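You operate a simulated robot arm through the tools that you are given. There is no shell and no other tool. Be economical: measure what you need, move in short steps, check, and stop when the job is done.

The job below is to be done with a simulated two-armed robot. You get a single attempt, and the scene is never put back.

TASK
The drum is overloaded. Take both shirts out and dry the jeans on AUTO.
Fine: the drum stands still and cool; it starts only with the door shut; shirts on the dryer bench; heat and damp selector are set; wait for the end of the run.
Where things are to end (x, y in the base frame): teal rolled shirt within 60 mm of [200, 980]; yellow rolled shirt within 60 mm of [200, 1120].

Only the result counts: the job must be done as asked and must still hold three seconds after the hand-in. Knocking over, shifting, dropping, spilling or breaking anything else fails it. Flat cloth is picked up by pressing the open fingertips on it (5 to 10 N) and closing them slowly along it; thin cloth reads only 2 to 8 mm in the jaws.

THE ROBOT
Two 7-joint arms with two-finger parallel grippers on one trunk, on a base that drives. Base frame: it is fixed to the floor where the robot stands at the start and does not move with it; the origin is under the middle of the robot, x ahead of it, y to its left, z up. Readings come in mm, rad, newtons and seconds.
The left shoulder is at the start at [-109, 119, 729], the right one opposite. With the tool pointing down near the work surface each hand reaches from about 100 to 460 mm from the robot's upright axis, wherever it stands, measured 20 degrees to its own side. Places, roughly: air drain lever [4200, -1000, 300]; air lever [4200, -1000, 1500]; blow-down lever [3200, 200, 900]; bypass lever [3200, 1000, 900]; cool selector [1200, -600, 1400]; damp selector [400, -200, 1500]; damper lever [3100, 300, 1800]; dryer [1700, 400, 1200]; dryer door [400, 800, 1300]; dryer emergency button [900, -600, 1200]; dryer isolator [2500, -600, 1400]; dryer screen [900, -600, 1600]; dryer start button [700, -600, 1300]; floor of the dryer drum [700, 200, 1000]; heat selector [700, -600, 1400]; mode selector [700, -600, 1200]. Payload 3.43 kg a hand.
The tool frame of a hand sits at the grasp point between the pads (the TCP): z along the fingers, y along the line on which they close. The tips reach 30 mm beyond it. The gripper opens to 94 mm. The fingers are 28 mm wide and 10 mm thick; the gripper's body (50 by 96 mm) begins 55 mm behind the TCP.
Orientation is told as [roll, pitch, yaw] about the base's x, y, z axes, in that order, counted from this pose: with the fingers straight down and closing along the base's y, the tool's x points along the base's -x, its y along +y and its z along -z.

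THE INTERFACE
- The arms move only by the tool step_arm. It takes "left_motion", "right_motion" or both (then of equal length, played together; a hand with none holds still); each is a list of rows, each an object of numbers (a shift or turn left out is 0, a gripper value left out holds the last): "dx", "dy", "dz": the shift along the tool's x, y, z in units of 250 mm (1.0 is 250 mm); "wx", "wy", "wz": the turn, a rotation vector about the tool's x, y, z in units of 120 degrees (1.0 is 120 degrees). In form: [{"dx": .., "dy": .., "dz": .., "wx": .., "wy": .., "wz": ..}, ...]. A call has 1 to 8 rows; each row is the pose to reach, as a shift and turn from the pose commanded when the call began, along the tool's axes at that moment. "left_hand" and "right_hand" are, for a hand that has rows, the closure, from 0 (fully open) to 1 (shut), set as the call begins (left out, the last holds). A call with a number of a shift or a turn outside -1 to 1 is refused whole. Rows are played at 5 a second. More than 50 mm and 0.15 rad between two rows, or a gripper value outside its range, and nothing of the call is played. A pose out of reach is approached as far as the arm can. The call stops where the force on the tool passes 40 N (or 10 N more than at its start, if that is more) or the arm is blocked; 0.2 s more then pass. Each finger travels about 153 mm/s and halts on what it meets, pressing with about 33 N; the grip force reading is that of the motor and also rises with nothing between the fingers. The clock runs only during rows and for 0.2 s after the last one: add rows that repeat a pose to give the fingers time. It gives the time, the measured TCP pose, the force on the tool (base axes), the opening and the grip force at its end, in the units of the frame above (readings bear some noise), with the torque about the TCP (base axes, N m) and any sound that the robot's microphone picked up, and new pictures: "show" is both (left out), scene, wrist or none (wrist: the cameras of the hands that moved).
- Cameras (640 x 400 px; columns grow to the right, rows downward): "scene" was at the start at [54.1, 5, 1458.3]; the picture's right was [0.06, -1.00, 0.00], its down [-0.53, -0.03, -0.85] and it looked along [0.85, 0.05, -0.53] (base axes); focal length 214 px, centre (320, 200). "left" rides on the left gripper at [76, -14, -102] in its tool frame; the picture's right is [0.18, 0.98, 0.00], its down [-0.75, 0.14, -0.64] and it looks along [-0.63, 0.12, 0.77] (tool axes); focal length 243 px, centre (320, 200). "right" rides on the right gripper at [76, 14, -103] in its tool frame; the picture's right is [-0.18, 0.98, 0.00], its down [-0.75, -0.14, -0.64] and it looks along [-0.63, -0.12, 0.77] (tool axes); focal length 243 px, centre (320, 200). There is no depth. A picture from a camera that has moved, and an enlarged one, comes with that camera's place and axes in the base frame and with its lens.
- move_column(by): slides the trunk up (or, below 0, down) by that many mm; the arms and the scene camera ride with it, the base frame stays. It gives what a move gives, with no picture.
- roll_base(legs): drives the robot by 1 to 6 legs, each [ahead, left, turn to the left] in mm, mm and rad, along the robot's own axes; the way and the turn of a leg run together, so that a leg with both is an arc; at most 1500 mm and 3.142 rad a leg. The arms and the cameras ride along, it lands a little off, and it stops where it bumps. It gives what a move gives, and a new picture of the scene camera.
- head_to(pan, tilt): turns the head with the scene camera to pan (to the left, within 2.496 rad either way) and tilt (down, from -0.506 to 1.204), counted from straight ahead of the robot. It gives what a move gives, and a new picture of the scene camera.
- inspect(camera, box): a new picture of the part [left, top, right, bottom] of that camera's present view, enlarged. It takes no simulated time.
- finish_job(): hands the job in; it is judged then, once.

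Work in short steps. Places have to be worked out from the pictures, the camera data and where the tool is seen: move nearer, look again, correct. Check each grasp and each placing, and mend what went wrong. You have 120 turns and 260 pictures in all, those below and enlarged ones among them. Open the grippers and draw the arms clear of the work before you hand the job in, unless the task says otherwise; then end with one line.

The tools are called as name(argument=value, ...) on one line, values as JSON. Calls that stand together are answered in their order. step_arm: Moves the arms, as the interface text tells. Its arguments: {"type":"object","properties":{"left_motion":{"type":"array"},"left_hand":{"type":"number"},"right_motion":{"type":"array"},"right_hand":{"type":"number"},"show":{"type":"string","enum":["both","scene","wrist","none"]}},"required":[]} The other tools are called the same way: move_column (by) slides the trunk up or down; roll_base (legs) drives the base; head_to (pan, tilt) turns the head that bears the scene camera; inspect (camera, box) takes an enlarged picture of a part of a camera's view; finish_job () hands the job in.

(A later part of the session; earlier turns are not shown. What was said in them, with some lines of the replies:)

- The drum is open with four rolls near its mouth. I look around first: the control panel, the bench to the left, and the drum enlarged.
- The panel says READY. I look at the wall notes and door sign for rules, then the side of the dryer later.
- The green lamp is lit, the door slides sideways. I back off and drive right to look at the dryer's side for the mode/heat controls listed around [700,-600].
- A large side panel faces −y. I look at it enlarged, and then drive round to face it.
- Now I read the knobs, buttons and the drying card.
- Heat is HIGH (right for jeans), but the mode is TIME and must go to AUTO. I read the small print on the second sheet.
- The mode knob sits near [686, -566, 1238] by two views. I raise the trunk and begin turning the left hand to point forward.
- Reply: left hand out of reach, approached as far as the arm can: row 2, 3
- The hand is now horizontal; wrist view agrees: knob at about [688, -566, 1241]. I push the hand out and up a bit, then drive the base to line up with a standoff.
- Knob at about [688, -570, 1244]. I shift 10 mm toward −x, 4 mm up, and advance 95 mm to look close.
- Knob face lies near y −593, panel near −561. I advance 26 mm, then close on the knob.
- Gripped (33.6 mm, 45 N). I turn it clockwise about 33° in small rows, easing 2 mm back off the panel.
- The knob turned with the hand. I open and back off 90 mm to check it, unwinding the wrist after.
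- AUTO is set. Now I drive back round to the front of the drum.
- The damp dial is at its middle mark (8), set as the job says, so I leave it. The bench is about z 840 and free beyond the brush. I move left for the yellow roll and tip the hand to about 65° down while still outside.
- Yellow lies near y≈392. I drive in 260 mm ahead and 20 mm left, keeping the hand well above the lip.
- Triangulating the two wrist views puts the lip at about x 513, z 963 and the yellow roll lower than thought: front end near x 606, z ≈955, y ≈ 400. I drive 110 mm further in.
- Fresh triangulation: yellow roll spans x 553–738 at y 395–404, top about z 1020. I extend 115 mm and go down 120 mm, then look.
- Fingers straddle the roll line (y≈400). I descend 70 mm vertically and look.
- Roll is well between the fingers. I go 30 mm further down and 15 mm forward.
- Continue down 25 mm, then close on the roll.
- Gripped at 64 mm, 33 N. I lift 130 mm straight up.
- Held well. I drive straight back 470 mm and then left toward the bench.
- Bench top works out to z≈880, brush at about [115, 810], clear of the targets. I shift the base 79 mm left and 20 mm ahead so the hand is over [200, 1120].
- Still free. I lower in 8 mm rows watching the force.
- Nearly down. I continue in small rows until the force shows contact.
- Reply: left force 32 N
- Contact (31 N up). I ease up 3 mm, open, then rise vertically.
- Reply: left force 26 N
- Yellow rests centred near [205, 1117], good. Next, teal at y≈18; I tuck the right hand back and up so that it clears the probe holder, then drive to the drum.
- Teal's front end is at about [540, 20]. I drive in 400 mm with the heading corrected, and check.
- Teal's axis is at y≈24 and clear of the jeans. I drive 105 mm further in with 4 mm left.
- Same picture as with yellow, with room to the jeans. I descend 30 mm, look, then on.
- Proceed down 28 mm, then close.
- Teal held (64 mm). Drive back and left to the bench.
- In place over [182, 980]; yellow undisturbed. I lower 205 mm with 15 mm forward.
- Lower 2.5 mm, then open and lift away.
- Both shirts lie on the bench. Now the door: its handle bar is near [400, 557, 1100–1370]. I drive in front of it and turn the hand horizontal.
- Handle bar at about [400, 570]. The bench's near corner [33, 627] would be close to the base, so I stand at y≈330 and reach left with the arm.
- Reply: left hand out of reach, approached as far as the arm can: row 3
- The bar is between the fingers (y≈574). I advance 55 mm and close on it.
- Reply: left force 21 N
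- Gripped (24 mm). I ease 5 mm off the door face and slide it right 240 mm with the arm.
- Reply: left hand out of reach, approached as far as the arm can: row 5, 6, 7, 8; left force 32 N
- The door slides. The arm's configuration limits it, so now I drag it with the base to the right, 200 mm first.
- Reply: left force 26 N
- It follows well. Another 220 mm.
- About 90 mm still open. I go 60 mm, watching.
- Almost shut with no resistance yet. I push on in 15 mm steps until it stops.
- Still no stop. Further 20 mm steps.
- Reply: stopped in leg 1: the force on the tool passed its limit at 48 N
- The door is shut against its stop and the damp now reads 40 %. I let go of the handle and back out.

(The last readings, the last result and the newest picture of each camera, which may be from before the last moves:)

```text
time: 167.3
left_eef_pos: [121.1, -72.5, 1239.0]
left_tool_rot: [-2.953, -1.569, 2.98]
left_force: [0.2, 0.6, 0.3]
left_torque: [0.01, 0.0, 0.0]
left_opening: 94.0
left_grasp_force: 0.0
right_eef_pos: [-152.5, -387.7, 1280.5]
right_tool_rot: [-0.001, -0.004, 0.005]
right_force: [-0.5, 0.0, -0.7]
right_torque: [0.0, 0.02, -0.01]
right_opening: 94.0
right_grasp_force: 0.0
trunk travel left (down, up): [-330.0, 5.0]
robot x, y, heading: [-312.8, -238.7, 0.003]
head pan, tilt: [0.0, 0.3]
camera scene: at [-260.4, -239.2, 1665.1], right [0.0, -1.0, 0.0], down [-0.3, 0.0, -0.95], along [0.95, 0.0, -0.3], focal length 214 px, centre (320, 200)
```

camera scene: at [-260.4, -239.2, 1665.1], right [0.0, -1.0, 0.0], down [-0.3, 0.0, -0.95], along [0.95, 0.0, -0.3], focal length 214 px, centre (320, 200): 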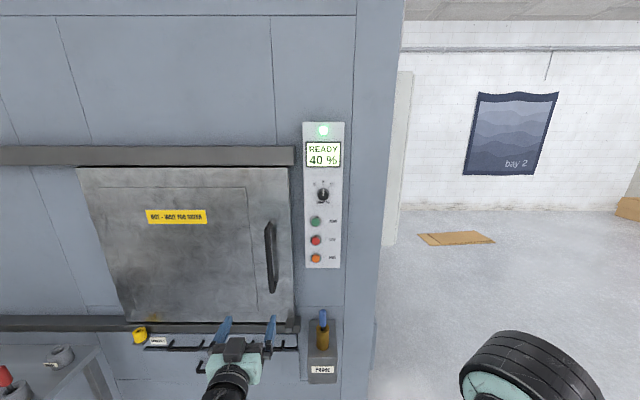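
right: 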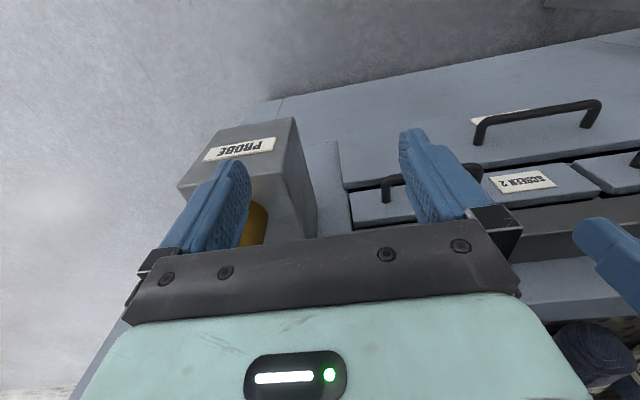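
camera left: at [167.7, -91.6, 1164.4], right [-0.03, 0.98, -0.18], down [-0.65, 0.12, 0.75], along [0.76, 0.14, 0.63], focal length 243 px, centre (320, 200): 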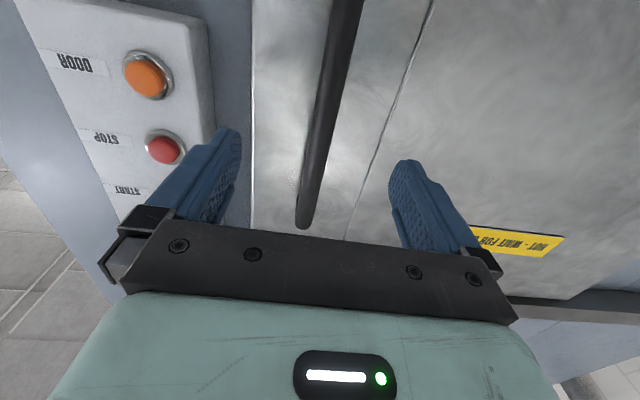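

Front panel: READY, 40 %. I drive round to the side panel to check AUTO and press its START.

roll_base(legs=[[0, -1110, 0], [1150, 0, 0], [0, 0, 1.565]])

step_arm(left_motion=[{"dx": -0.12}, {"dx": -0.25}, {"dx": -0.37}, {"dx": -0.37}], left_hand=1.0, show="both")

```text
time: 186.6
left_eef_pos: [679.5, -913.7, 1239.9]
left_tool_rot: [-2.966, -1.569, -1.737]
left_force: [0.3, 0.7, 0.1]
left_torque: [0.0, 0.01, 0.01]
left_opening: 93.9
left_grasp_force: 0.1
right_eef_pos: [987.2, -1194.5, 1281.3]
right_tool_rot: [0.002, -0.001, 1.558]
right_force: [0.4, -0.7, 0.0]
right_torque: [-0.01, -0.03, -0.03]
right_opening: 93.9
right_grasp_force: 0.0
trunk travel left (down, up): [-330.0, 5.0]
robot x, y, heading: [833.3, -1346.7, 1.556]
head pan, tilt: [0.0, 0.3]
camera scene: at [837.4, -1299.8, 1665.2], right [1.0, -0.02, 0.0], down [-0.01, -0.3, -0.96], along [0.02, 0.96, -0.3], focal length 214 px, centre (320, 200)
```

scene: 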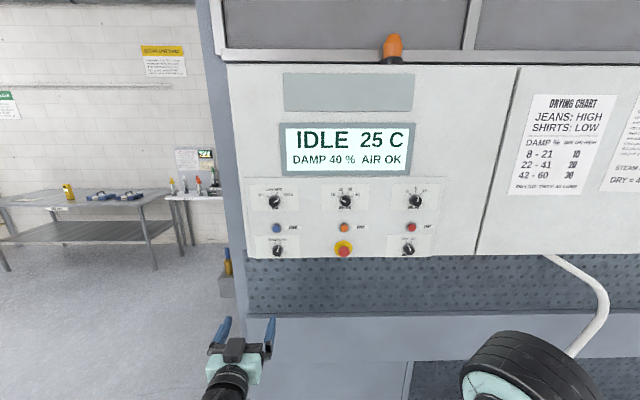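

```text
time: 187.6
left_eef_pos: [677.9, -913.4, 1331.8]
left_tool_rot: [-3.008, -1.57, -1.696]
left_force: [-0.5, 0.3, -0.5]
left_torque: [0.02, -0.01, 0.0]
left_opening: 0.1
left_grasp_force: 32.9
right_eef_pos: [986.3, -1193.9, 1281.8]
right_tool_rot: [0.0, -0.002, 1.559]
right_force: [0.0, -0.2, 0.0]
right_torque: [-0.02, -0.01, 0.0]
right_opening: 94.0
right_grasp_force: 0.0
trunk travel left (down, up): [-330.0, 5.0]
robot x, y, heading: [834.2, -1351.9, 1.553]
head pan, tilt: [0.0, 0.3]
camera scene: at [837.1, -1299.6, 1665.2], right [1.0, -0.02, 0.0], down [0.0, -0.3, -0.96], along [0.02, 0.96, -0.3], focal length 214 px, centre (320, 200)
camera left: at [693.1, -1017.1, 1257.4], right [-0.98, -0.01, -0.18], down [-0.14, -0.64, 0.75], along [-0.12, 0.76, 0.63], focal length 243 px, centre (320, 200)
```

scene: 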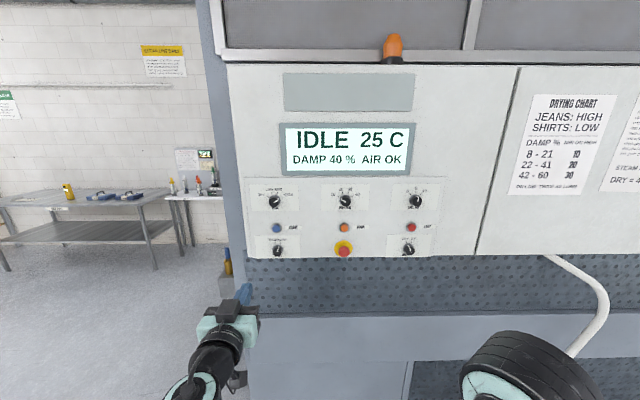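
left: 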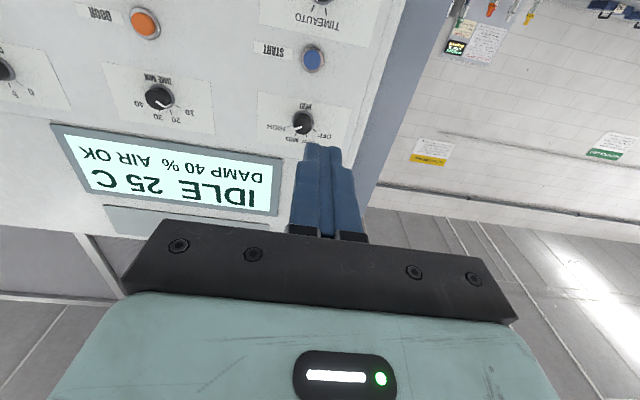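

START is at about [689, -578, 1335]. I drive 220 mm ahead, aim, and look.

roll_base(legs=[[220, 0, 0.01]])

inspect(camera="left", box=[0, 0, 640, 400])

```text
time: 189.3
left_eef_pos: [676.1, -698.2, 1332.1]
left_tool_rot: [-2.996, -1.566, -1.697]
left_force: [0.2, 0.2, 0.9]
left_torque: [0.02, 0.0, -0.05]
left_opening: 0.0
left_grasp_force: 32.5
right_eef_pos: [989.0, -976.5, 1279.9]
right_tool_rot: [0.001, -0.002, 1.567]
right_force: [-0.7, -0.8, 0.8]
right_torque: [0.0, 0.02, 0.03]
right_opening: 93.9
right_grasp_force: 0.1
trunk travel left (down, up): [-330.0, 5.0]
robot x, y, heading: [837.4, -1131.4, 1.564]
head pan, tilt: [0.0, 0.3]
camera scene: at [839.5, -1082.9, 1665.0], right [1.0, -0.01, 0.0], down [0.0, -0.3, -0.96], along [0.01, 0.96, -0.3], focal length 214 px, centre (320, 200)
```

scene: 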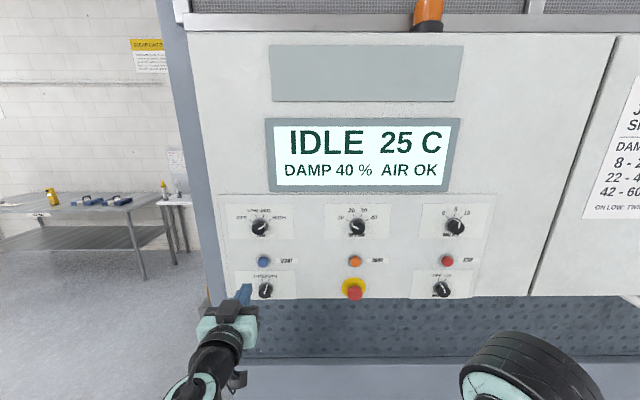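

```text
1.00 times, centred on (320, 200) of left (not enlarged: the box is as wide or as high as the picture)
camera zoom: at [692.5, -801.9, 1256.8], right [-0.98, -0.02, -0.18], down [-0.13, -0.65, 0.75], along [-0.13, 0.76, 0.63], focal length 243 px, centre (320, 200)
```

zoom: 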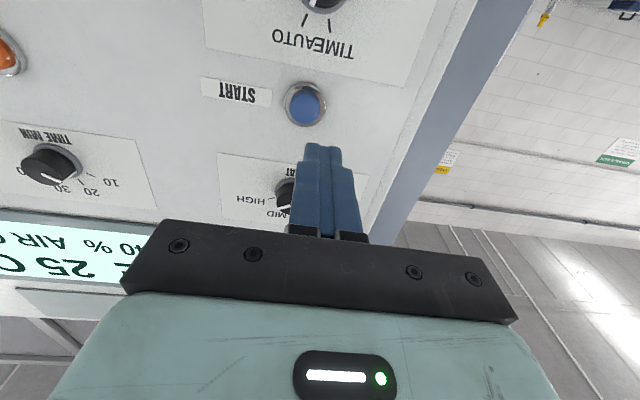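

I shift 13 mm and advance 65 mm to just in front of the button.

step_arm(left_motion=[{"dy": -0.055, "dx": -0.008, "dz": 0.1}, {"dy": -0.055, "dx": -0.008, "dz": 0.2}, {"dy": -0.055, "dx": -0.008, "dz": 0.26}, {"dy": -0.055, "dx": -0.008, "dz": 0.26}], show="wrist")

```text
time: 190.3
left_eef_pos: [689.6, -632.6, 1334.3]
left_tool_rot: [-2.81, -1.57, -1.884]
left_force: [0.3, 0.6, -0.9]
left_torque: [0.0, 0.02, -0.01]
left_opening: 0.0
left_grasp_force: 33.0
right_eef_pos: [988.1, -977.4, 1281.1]
right_tool_rot: [0.0, -0.002, 1.568]
right_force: [0.1, 0.9, 0.5]
right_torque: [0.03, -0.02, 0.0]
right_opening: 94.0
right_grasp_force: 0.1
trunk travel left (down, up): [-330.0, 5.0]
robot x, y, heading: [840.7, -1129.7, 1.571]
head pan, tilt: [0.0, 0.3]
camera left: at [704.9, -736.2, 1258.8], right [-0.98, -0.02, -0.18], down [-0.13, -0.65, 0.75], along [-0.13, 0.76, 0.63], focal length 243 px, centre (320, 200)
```

left: 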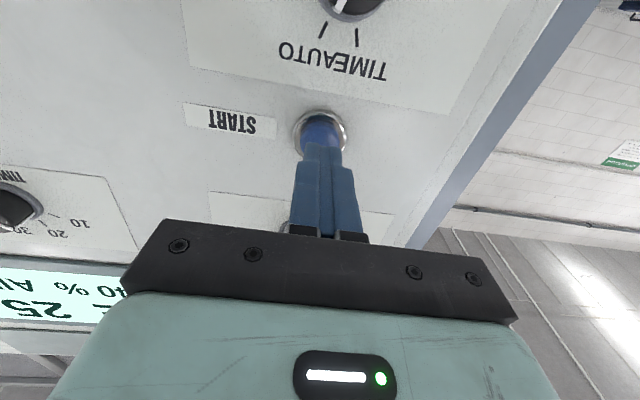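

Aligned. I press forward slowly.

step_arm(left_motion=[{"dz": 0.05}, {"dz": 0.08}, {"dz": 0.1}, {"dz": 0.12}], show="scene")

```text
time: 191.3
left_eef_pos: [688.9, -605.8, 1334.3]
left_tool_rot: [-3.043, -1.57, -1.651]
left_force: [-0.1, -12.5, -4.0]
left_torque: [-0.15, 0.05, -0.01]
left_opening: 0.0
left_grasp_force: 32.8
right_eef_pos: [988.9, -978.8, 1281.3]
right_tool_rot: [-0.001, -0.005, 1.566]
right_force: [-0.1, 0.0, -0.1]
right_torque: [0.0, -0.02, -0.03]
right_opening: 94.1
right_grasp_force: 0.2
trunk travel left (down, up): [-330.0, 5.0]
robot x, y, heading: [835.5, -1131.1, 1.568]
head pan, tilt: [0.0, 0.3]
heard: click
camera scene: at [839.4, -1086.0, 1665.1], right [1.0, -0.01, 0.0], down [0.0, -0.29, -0.96], along [0.01, 0.96, -0.29], focal length 214 px, centre (320, 200)
```

scene: 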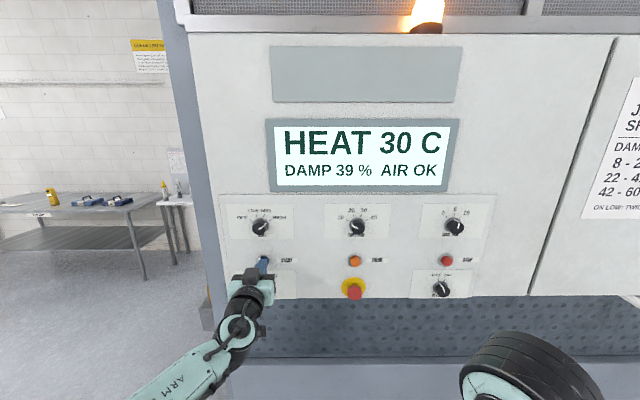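

Click, and the dryer shows HEAT with damp falling. I withdraw the hand and wait.

step_arm(left_motion=[{"dz": -0.15}, {"dz": -0.3}, {"dz": -0.45}, {"dz": -0.45}, {"dz": -0.45}, {"dz": -0.45}, {"dz": -0.45}, {"dz": -0.45}], left_hand=0.0, show="scene")

inspect(camera="left", box=[200, 0, 440, 150])

```text
time: 193.1
left_eef_pos: [689.8, -714.5, 1334.8]
left_tool_rot: [-3.028, -1.57, -1.664]
left_force: [-0.3, 0.0, 0.4]
left_torque: [0.05, -0.01, 0.0]
left_opening: 94.1
left_grasp_force: 0.1
right_eef_pos: [988.1, -974.9, 1280.9]
right_tool_rot: [-0.001, -0.001, 1.569]
right_force: [-0.1, -0.2, -0.2]
right_torque: [0.02, -0.02, -0.07]
right_opening: 94.3
right_grasp_force: 0.1
trunk travel left (down, up): [-330.0, 5.0]
robot x, y, heading: [838.9, -1128.6, 1.562]
head pan, tilt: [0.0, 0.3]
camera scene: at [839.5, -1082.5, 1665.2], right [1.0, -0.01, 0.0], down [0.0, -0.3, -0.96], along [0.01, 0.96, -0.3], focal length 214 px, centre (320, 200)
```

scene: 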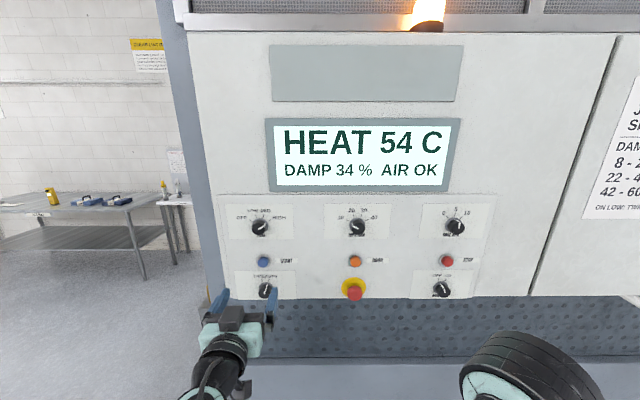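

```text
2.67 times, centred on (320, 75) of left
camera zoom: at [706.2, -819.3, 1259.3], right [-0.98, -0.02, -0.18], down [-0.13, -0.65, 0.75], along [-0.13, 0.76, 0.63], focal length 647 px, centre (320, 533)
```

zoom: 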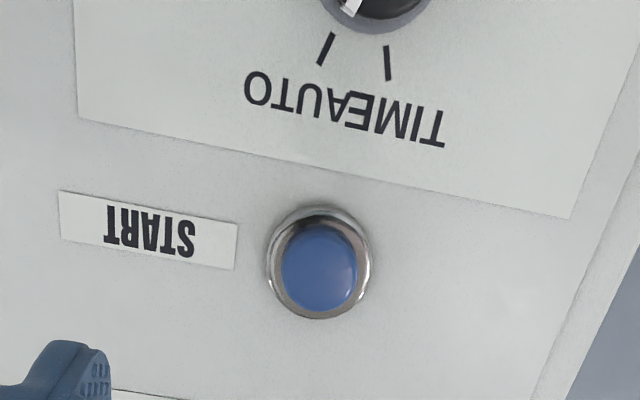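

Damp falls about 3 %/s. I wait.

step_arm(left_motion=[{}, {}, {}, {}, {}, {}, {}, {}], show="none")

step_arm(left_motion=[{}, {}, {}, {}, {}, {}, {}, {}], show="none")

step_arm(left_motion=[{}, {}, {}, {}, {}, {}, {}, {}], show="scene")

step_arm(left_motion=[{}, {}, {}, {}, {}, {}, {}, {}], show="none")

step_arm(left_motion=[{}, {}, {}, {}, {}, {}, {}, {}], show="none")

step_arm(left_motion=[{}, {}, {}, {}, {}, {}, {}, {}], show="scene")

```text
time: 194.9
left_eef_pos: [690.3, -715.5, 1335.7]
left_tool_rot: [-3.012, -1.57, -1.681]
left_force: [0.2, 0.0, -1.1]
left_torque: [0.0, 0.02, 0.0]
left_opening: 94.1
left_grasp_force: 0.1
right_eef_pos: [988.5, -975.9, 1282.7]
right_tool_rot: [-0.001, 0.0, 1.567]
right_force: [0.0, 0.0, -0.6]
right_torque: [0.02, -0.04, -0.04]
right_opening: 94.1
right_grasp_force: 0.0
trunk travel left (down, up): [-330.0, 5.0]
robot x, y, heading: [836.6, -1130.9, 1.563]
head pan, tilt: [0.0, 0.3]
```

```text
time: 196.7
left_eef_pos: [690.6, -715.6, 1335.3]
left_tool_rot: [-3.011, -1.568, -1.683]
left_force: [-0.1, -0.7, 0.6]
left_torque: [0.01, 0.01, 0.02]
left_opening: 94.0
left_grasp_force: 0.0
right_eef_pos: [989.5, -975.2, 1280.3]
right_tool_rot: [0.0, -0.001, 1.568]
right_force: [1.2, 0.4, 0.2]
right_torque: [-0.03, 0.02, 0.0]
right_opening: 93.8
right_grasp_force: 0.1
trunk travel left (down, up): [-330.0, 5.0]
robot x, y, heading: [840.5, -1132.1, 1.563]
head pan, tilt: [0.0, 0.3]
```

```text
time: 198.5
left_eef_pos: [690.8, -716.3, 1336.2]
left_tool_rot: [-3.017, -1.57, -1.676]
left_force: [-0.5, 0.2, -0.5]
left_torque: [0.02, 0.04, 0.0]
left_opening: 93.9
left_grasp_force: 0.0
right_eef_pos: [989.1, -975.6, 1280.1]
right_tool_rot: [0.0, -0.003, 1.565]
right_force: [-0.8, -0.3, 0.4]
right_torque: [0.0, 0.0, -0.06]
right_opening: 94.1
right_grasp_force: 0.1
trunk travel left (down, up): [-330.0, 5.0]
robot x, y, heading: [837.2, -1127.4, 1.57]
head pan, tilt: [0.0, 0.3]
camera scene: at [839.5, -1082.4, 1665.2], right [1.0, -0.01, 0.0], down [0.0, -0.3, -0.96], along [0.01, 0.96, -0.3], focal length 214 px, centre (320, 200)
```

scene: 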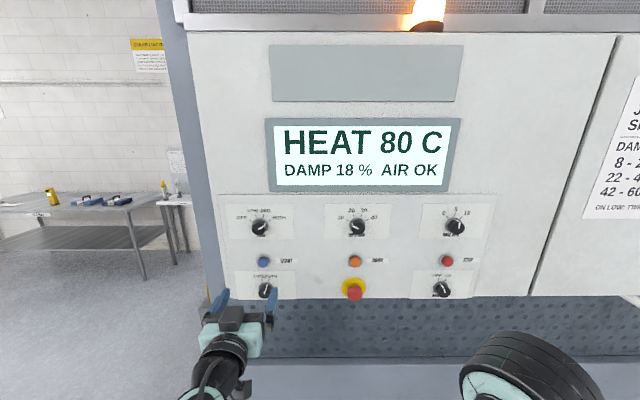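

```text
time: 200.3
left_eef_pos: [691.8, -716.0, 1334.1]
left_tool_rot: [-3.01, -1.568, -1.683]
left_force: [0.7, 0.2, -0.5]
left_torque: [-0.02, 0.02, 0.02]
left_opening: 94.2
left_grasp_force: 0.1
right_eef_pos: [988.9, -975.8, 1279.8]
right_tool_rot: [0.001, -0.002, 1.566]
right_force: [-0.4, 0.0, 0.3]
right_torque: [-0.03, 0.01, -0.02]
right_opening: 93.9
right_grasp_force: 0.1
trunk travel left (down, up): [-330.0, 5.0]
robot x, y, heading: [838.8, -1128.3, 1.561]
head pan, tilt: [0.0, 0.3]
```

```text
time: 202.1
left_eef_pos: [689.9, -715.0, 1335.1]
left_tool_rot: [-3.016, -1.569, -1.681]
left_force: [0.6, -0.1, 0.5]
left_torque: [0.02, 0.0, -0.04]
left_opening: 94.1
left_grasp_force: 0.2
right_eef_pos: [987.8, -975.7, 1281.0]
right_tool_rot: [-0.001, 0.001, 1.567]
right_force: [0.0, 0.0, 0.8]
right_torque: [0.01, -0.02, 0.01]
right_opening: 94.0
right_grasp_force: 0.0
trunk travel left (down, up): [-330.0, 5.0]
robot x, y, heading: [838.7, -1127.7, 1.562]
head pan, tilt: [0.0, 0.3]
```

```text
time: 203.9
left_eef_pos: [690.9, -717.6, 1334.8]
left_tool_rot: [-3.013, -1.569, -1.681]
left_force: [0.3, -0.6, -0.6]
left_torque: [0.01, 0.01, 0.0]
left_opening: 93.8
left_grasp_force: 0.0
right_eef_pos: [987.6, -977.2, 1281.0]
right_tool_rot: [0.0, -0.002, 1.569]
right_force: [-0.3, -0.2, -0.1]
right_torque: [0.0, 0.01, -0.03]
right_opening: 93.7
right_grasp_force: 0.1
trunk travel left (down, up): [-330.0, 5.0]
robot x, y, heading: [839.3, -1128.9, 1.563]
head pan, tilt: [0.0, 0.3]
camera scene: at [839.5, -1082.4, 1665.2], right [1.0, -0.01, 0.0], down [0.0, -0.3, -0.96], along [0.01, 0.96, -0.3], focal length 214 px, centre (320, 200)
```

scene: 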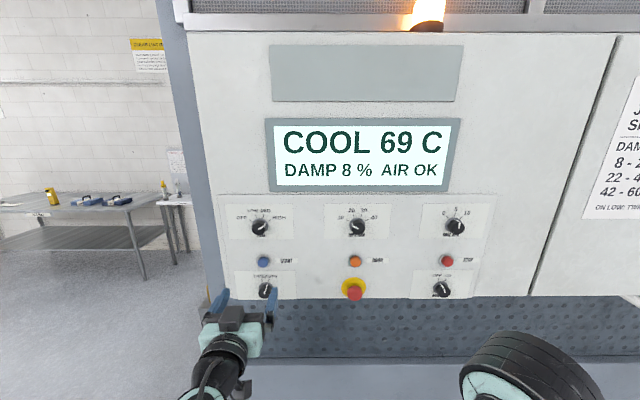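

It stopped heating at 8 % and is cooling. I keep waiting and watch the damp reading.

step_arm(left_motion=[{}, {}, {}, {}, {}, {}, {}, {}], show="none")

step_arm(left_motion=[{}, {}, {}, {}, {}, {}, {}, {}], show="none")

step_arm(left_motion=[{}, {}, {}, {}, {}, {}, {}, {}], show="scene")

step_arm(left_motion=[{}, {}, {}, {}, {}, {}, {}, {}], show="none")

step_arm(left_motion=[{}, {}, {}, {}, {}, {}, {}, {}], show="scene")

```text
time: 205.7
left_eef_pos: [690.5, -716.3, 1334.2]
left_tool_rot: [-3.012, -1.568, -1.68]
left_force: [0.5, -0.6, -0.2]
left_torque: [-0.01, 0.04, 0.04]
left_opening: 94.1
left_grasp_force: 0.1
right_eef_pos: [988.4, -976.7, 1280.4]
right_tool_rot: [-0.001, -0.002, 1.569]
right_force: [-0.1, 0.3, 0.1]
right_torque: [-0.02, 0.0, -0.02]
right_opening: 94.0
right_grasp_force: 0.0
trunk travel left (down, up): [-330.0, 5.0]
robot x, y, heading: [836.0, -1125.7, 1.562]
head pan, tilt: [0.0, 0.3]
```

```text
time: 207.5
left_eef_pos: [690.5, -716.0, 1335.2]
left_tool_rot: [-3.017, -1.569, -1.68]
left_force: [-0.4, 0.1, 0.6]
left_torque: [0.02, 0.0, -0.03]
left_opening: 93.9
left_grasp_force: 0.1
right_eef_pos: [987.9, -976.4, 1279.9]
right_tool_rot: [-0.001, -0.002, 1.567]
right_force: [0.0, 0.0, 0.2]
right_torque: [0.01, -0.01, 0.0]
right_opening: 94.0
right_grasp_force: 0.2
trunk travel left (down, up): [-330.0, 5.0]
robot x, y, heading: [838.2, -1126.5, 1.565]
head pan, tilt: [0.0, 0.3]
```

```text
time: 209.3
left_eef_pos: [691.2, -716.6, 1335.1]
left_tool_rot: [-3.013, -1.569, -1.682]
left_force: [-1.1, 1.1, -0.3]
left_torque: [-0.01, 0.0, 0.0]
left_opening: 93.9
left_grasp_force: 0.0
right_eef_pos: [989.6, -975.4, 1280.6]
right_tool_rot: [0.0, 0.0, 1.568]
right_force: [-0.4, 0.6, 0.4]
right_torque: [0.01, 0.01, -0.01]
right_opening: 94.0
right_grasp_force: 0.1
trunk travel left (down, up): [-330.0, 5.0]
robot x, y, heading: [838.5, -1129.0, 1.566]
head pan, tilt: [0.0, 0.3]
camera scene: at [839.5, -1082.4, 1665.2], right [1.0, -0.01, 0.0], down [0.0, -0.3, -0.96], along [0.01, 0.96, -0.3], focal length 214 px, centre (320, 200)
```

scene: 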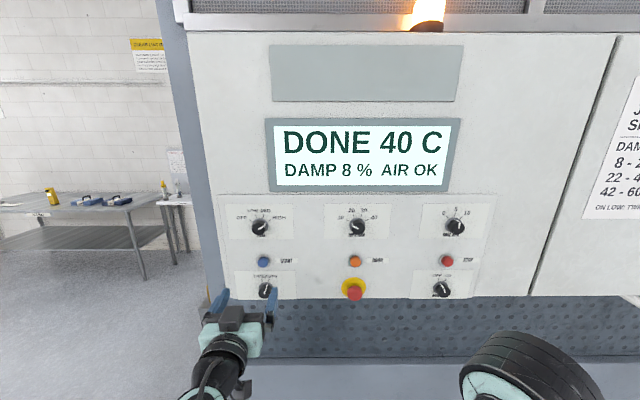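

```text
time: 211.1
left_eef_pos: [690.9, -715.4, 1334.5]
left_tool_rot: [-3.011, -1.569, -1.684]
left_force: [0.3, 0.1, 0.3]
left_torque: [0.01, 0.0, -0.03]
left_opening: 94.1
left_grasp_force: 0.0
right_eef_pos: [988.2, -976.2, 1279.7]
right_tool_rot: [0.0, -0.003, 1.567]
right_force: [-0.3, -0.3, -0.4]
right_torque: [-0.02, -0.01, -0.03]
right_opening: 94.0
right_grasp_force: 0.0
trunk travel left (down, up): [-330.0, 5.0]
robot x, y, heading: [837.3, -1130.3, 1.563]
head pan, tilt: [0.0, 0.3]
```

```text
time: 212.9
left_eef_pos: [690.7, -715.2, 1334.8]
left_tool_rot: [-3.018, -1.569, -1.68]
left_force: [-0.1, -0.6, 0.1]
left_torque: [0.0, -0.02, 0.02]
left_opening: 94.1
left_grasp_force: 0.2
right_eef_pos: [987.9, -974.8, 1281.3]
right_tool_rot: [-0.001, -0.002, 1.568]
right_force: [0.4, -0.5, -0.6]
right_torque: [-0.02, -0.01, -0.01]
right_opening: 94.1
right_grasp_force: 0.1
trunk travel left (down, up): [-330.0, 5.0]
robot x, y, heading: [836.5, -1129.0, 1.564]
head pan, tilt: [0.0, 0.3]
camera scene: at [839.5, -1082.4, 1665.2], right [1.0, -0.01, 0.0], down [0.0, -0.3, -0.96], along [0.01, 0.96, -0.3], focal length 214 px, centre (320, 200)
```

scene: 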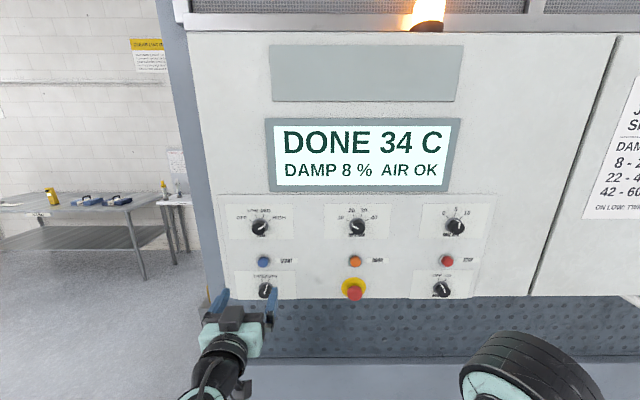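

The run ended: DONE, cooling at 34 °C, damp 8 %, which is where the damp selector was set. I back clear of the panel, then hand in.

roll_base(legs=[[-300, 0, 0]])

inspect(camera="scene", box=[220, 100, 460, 290])

```text
time: 214.9
left_eef_pos: [688.6, -1013.8, 1335.8]
left_tool_rot: [-3.059, -1.568, -1.635]
left_force: [0.5, 0.4, -0.7]
left_torque: [-0.02, -0.03, 0.01]
left_opening: 94.2
left_grasp_force: 0.0
right_eef_pos: [986.1, -1274.4, 1281.1]
right_tool_rot: [0.0, -0.003, 1.567]
right_force: [1.3, -1.3, 0.4]
right_torque: [0.01, 0.0, 0.02]
right_opening: 93.9
right_grasp_force: 0.0
trunk travel left (down, up): [-330.0, 5.0]
robot x, y, heading: [838.5, -1429.5, 1.569]
head pan, tilt: [0.0, 0.3]
camera scene: at [837.4, -1380.5, 1665.3], right [1.0, -0.01, 0.0], down [0.0, -0.3, -0.96], along [0.01, 0.96, -0.3], focal length 214 px, centre (320, 200)
```

scene: 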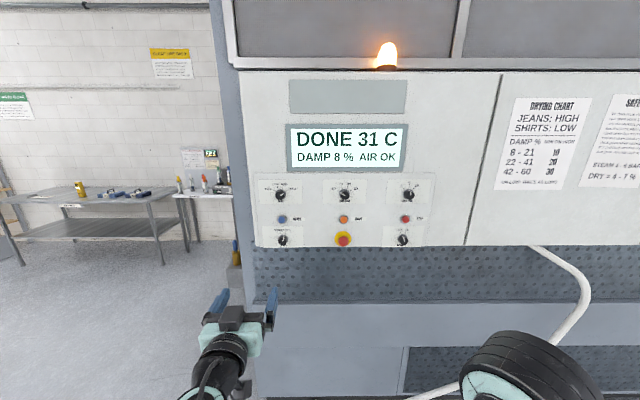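

```text
2.11 times, centred on (340, 195) of scene
camera zoom: at [837.4, -1380.5, 1665.3], right [1.0, -0.01, 0.0], down [0.0, -0.3, -0.96], along [0.01, 0.96, -0.3], focal length 452 px, centre (278, 210)
```

zoom: 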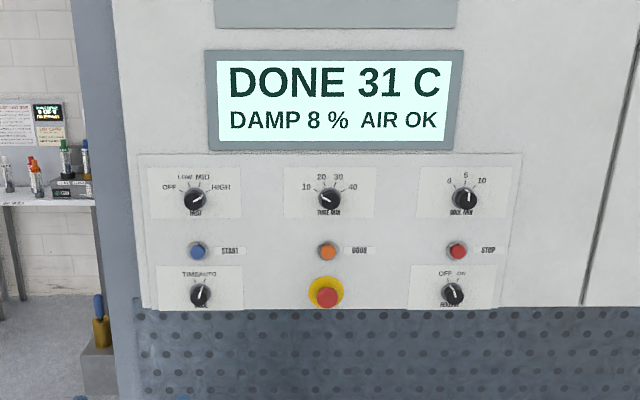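

Run is DONE in AUTO on HIGH, shirts are on the bench, the hands are open and clear. I hand in.

finish_job()

```text
The job is handed in.
```

The jeans were dried on AUTO and HIGH heat, and the run ended at DONE. Both shirts are on the dryer bench, by my estimate about 10 mm from their targets. The jeans finished at 8 % damp, where the selector was already set; the dryer's own sheet gives dry as 4–7 %, and I left the selector alone because you said it was set.
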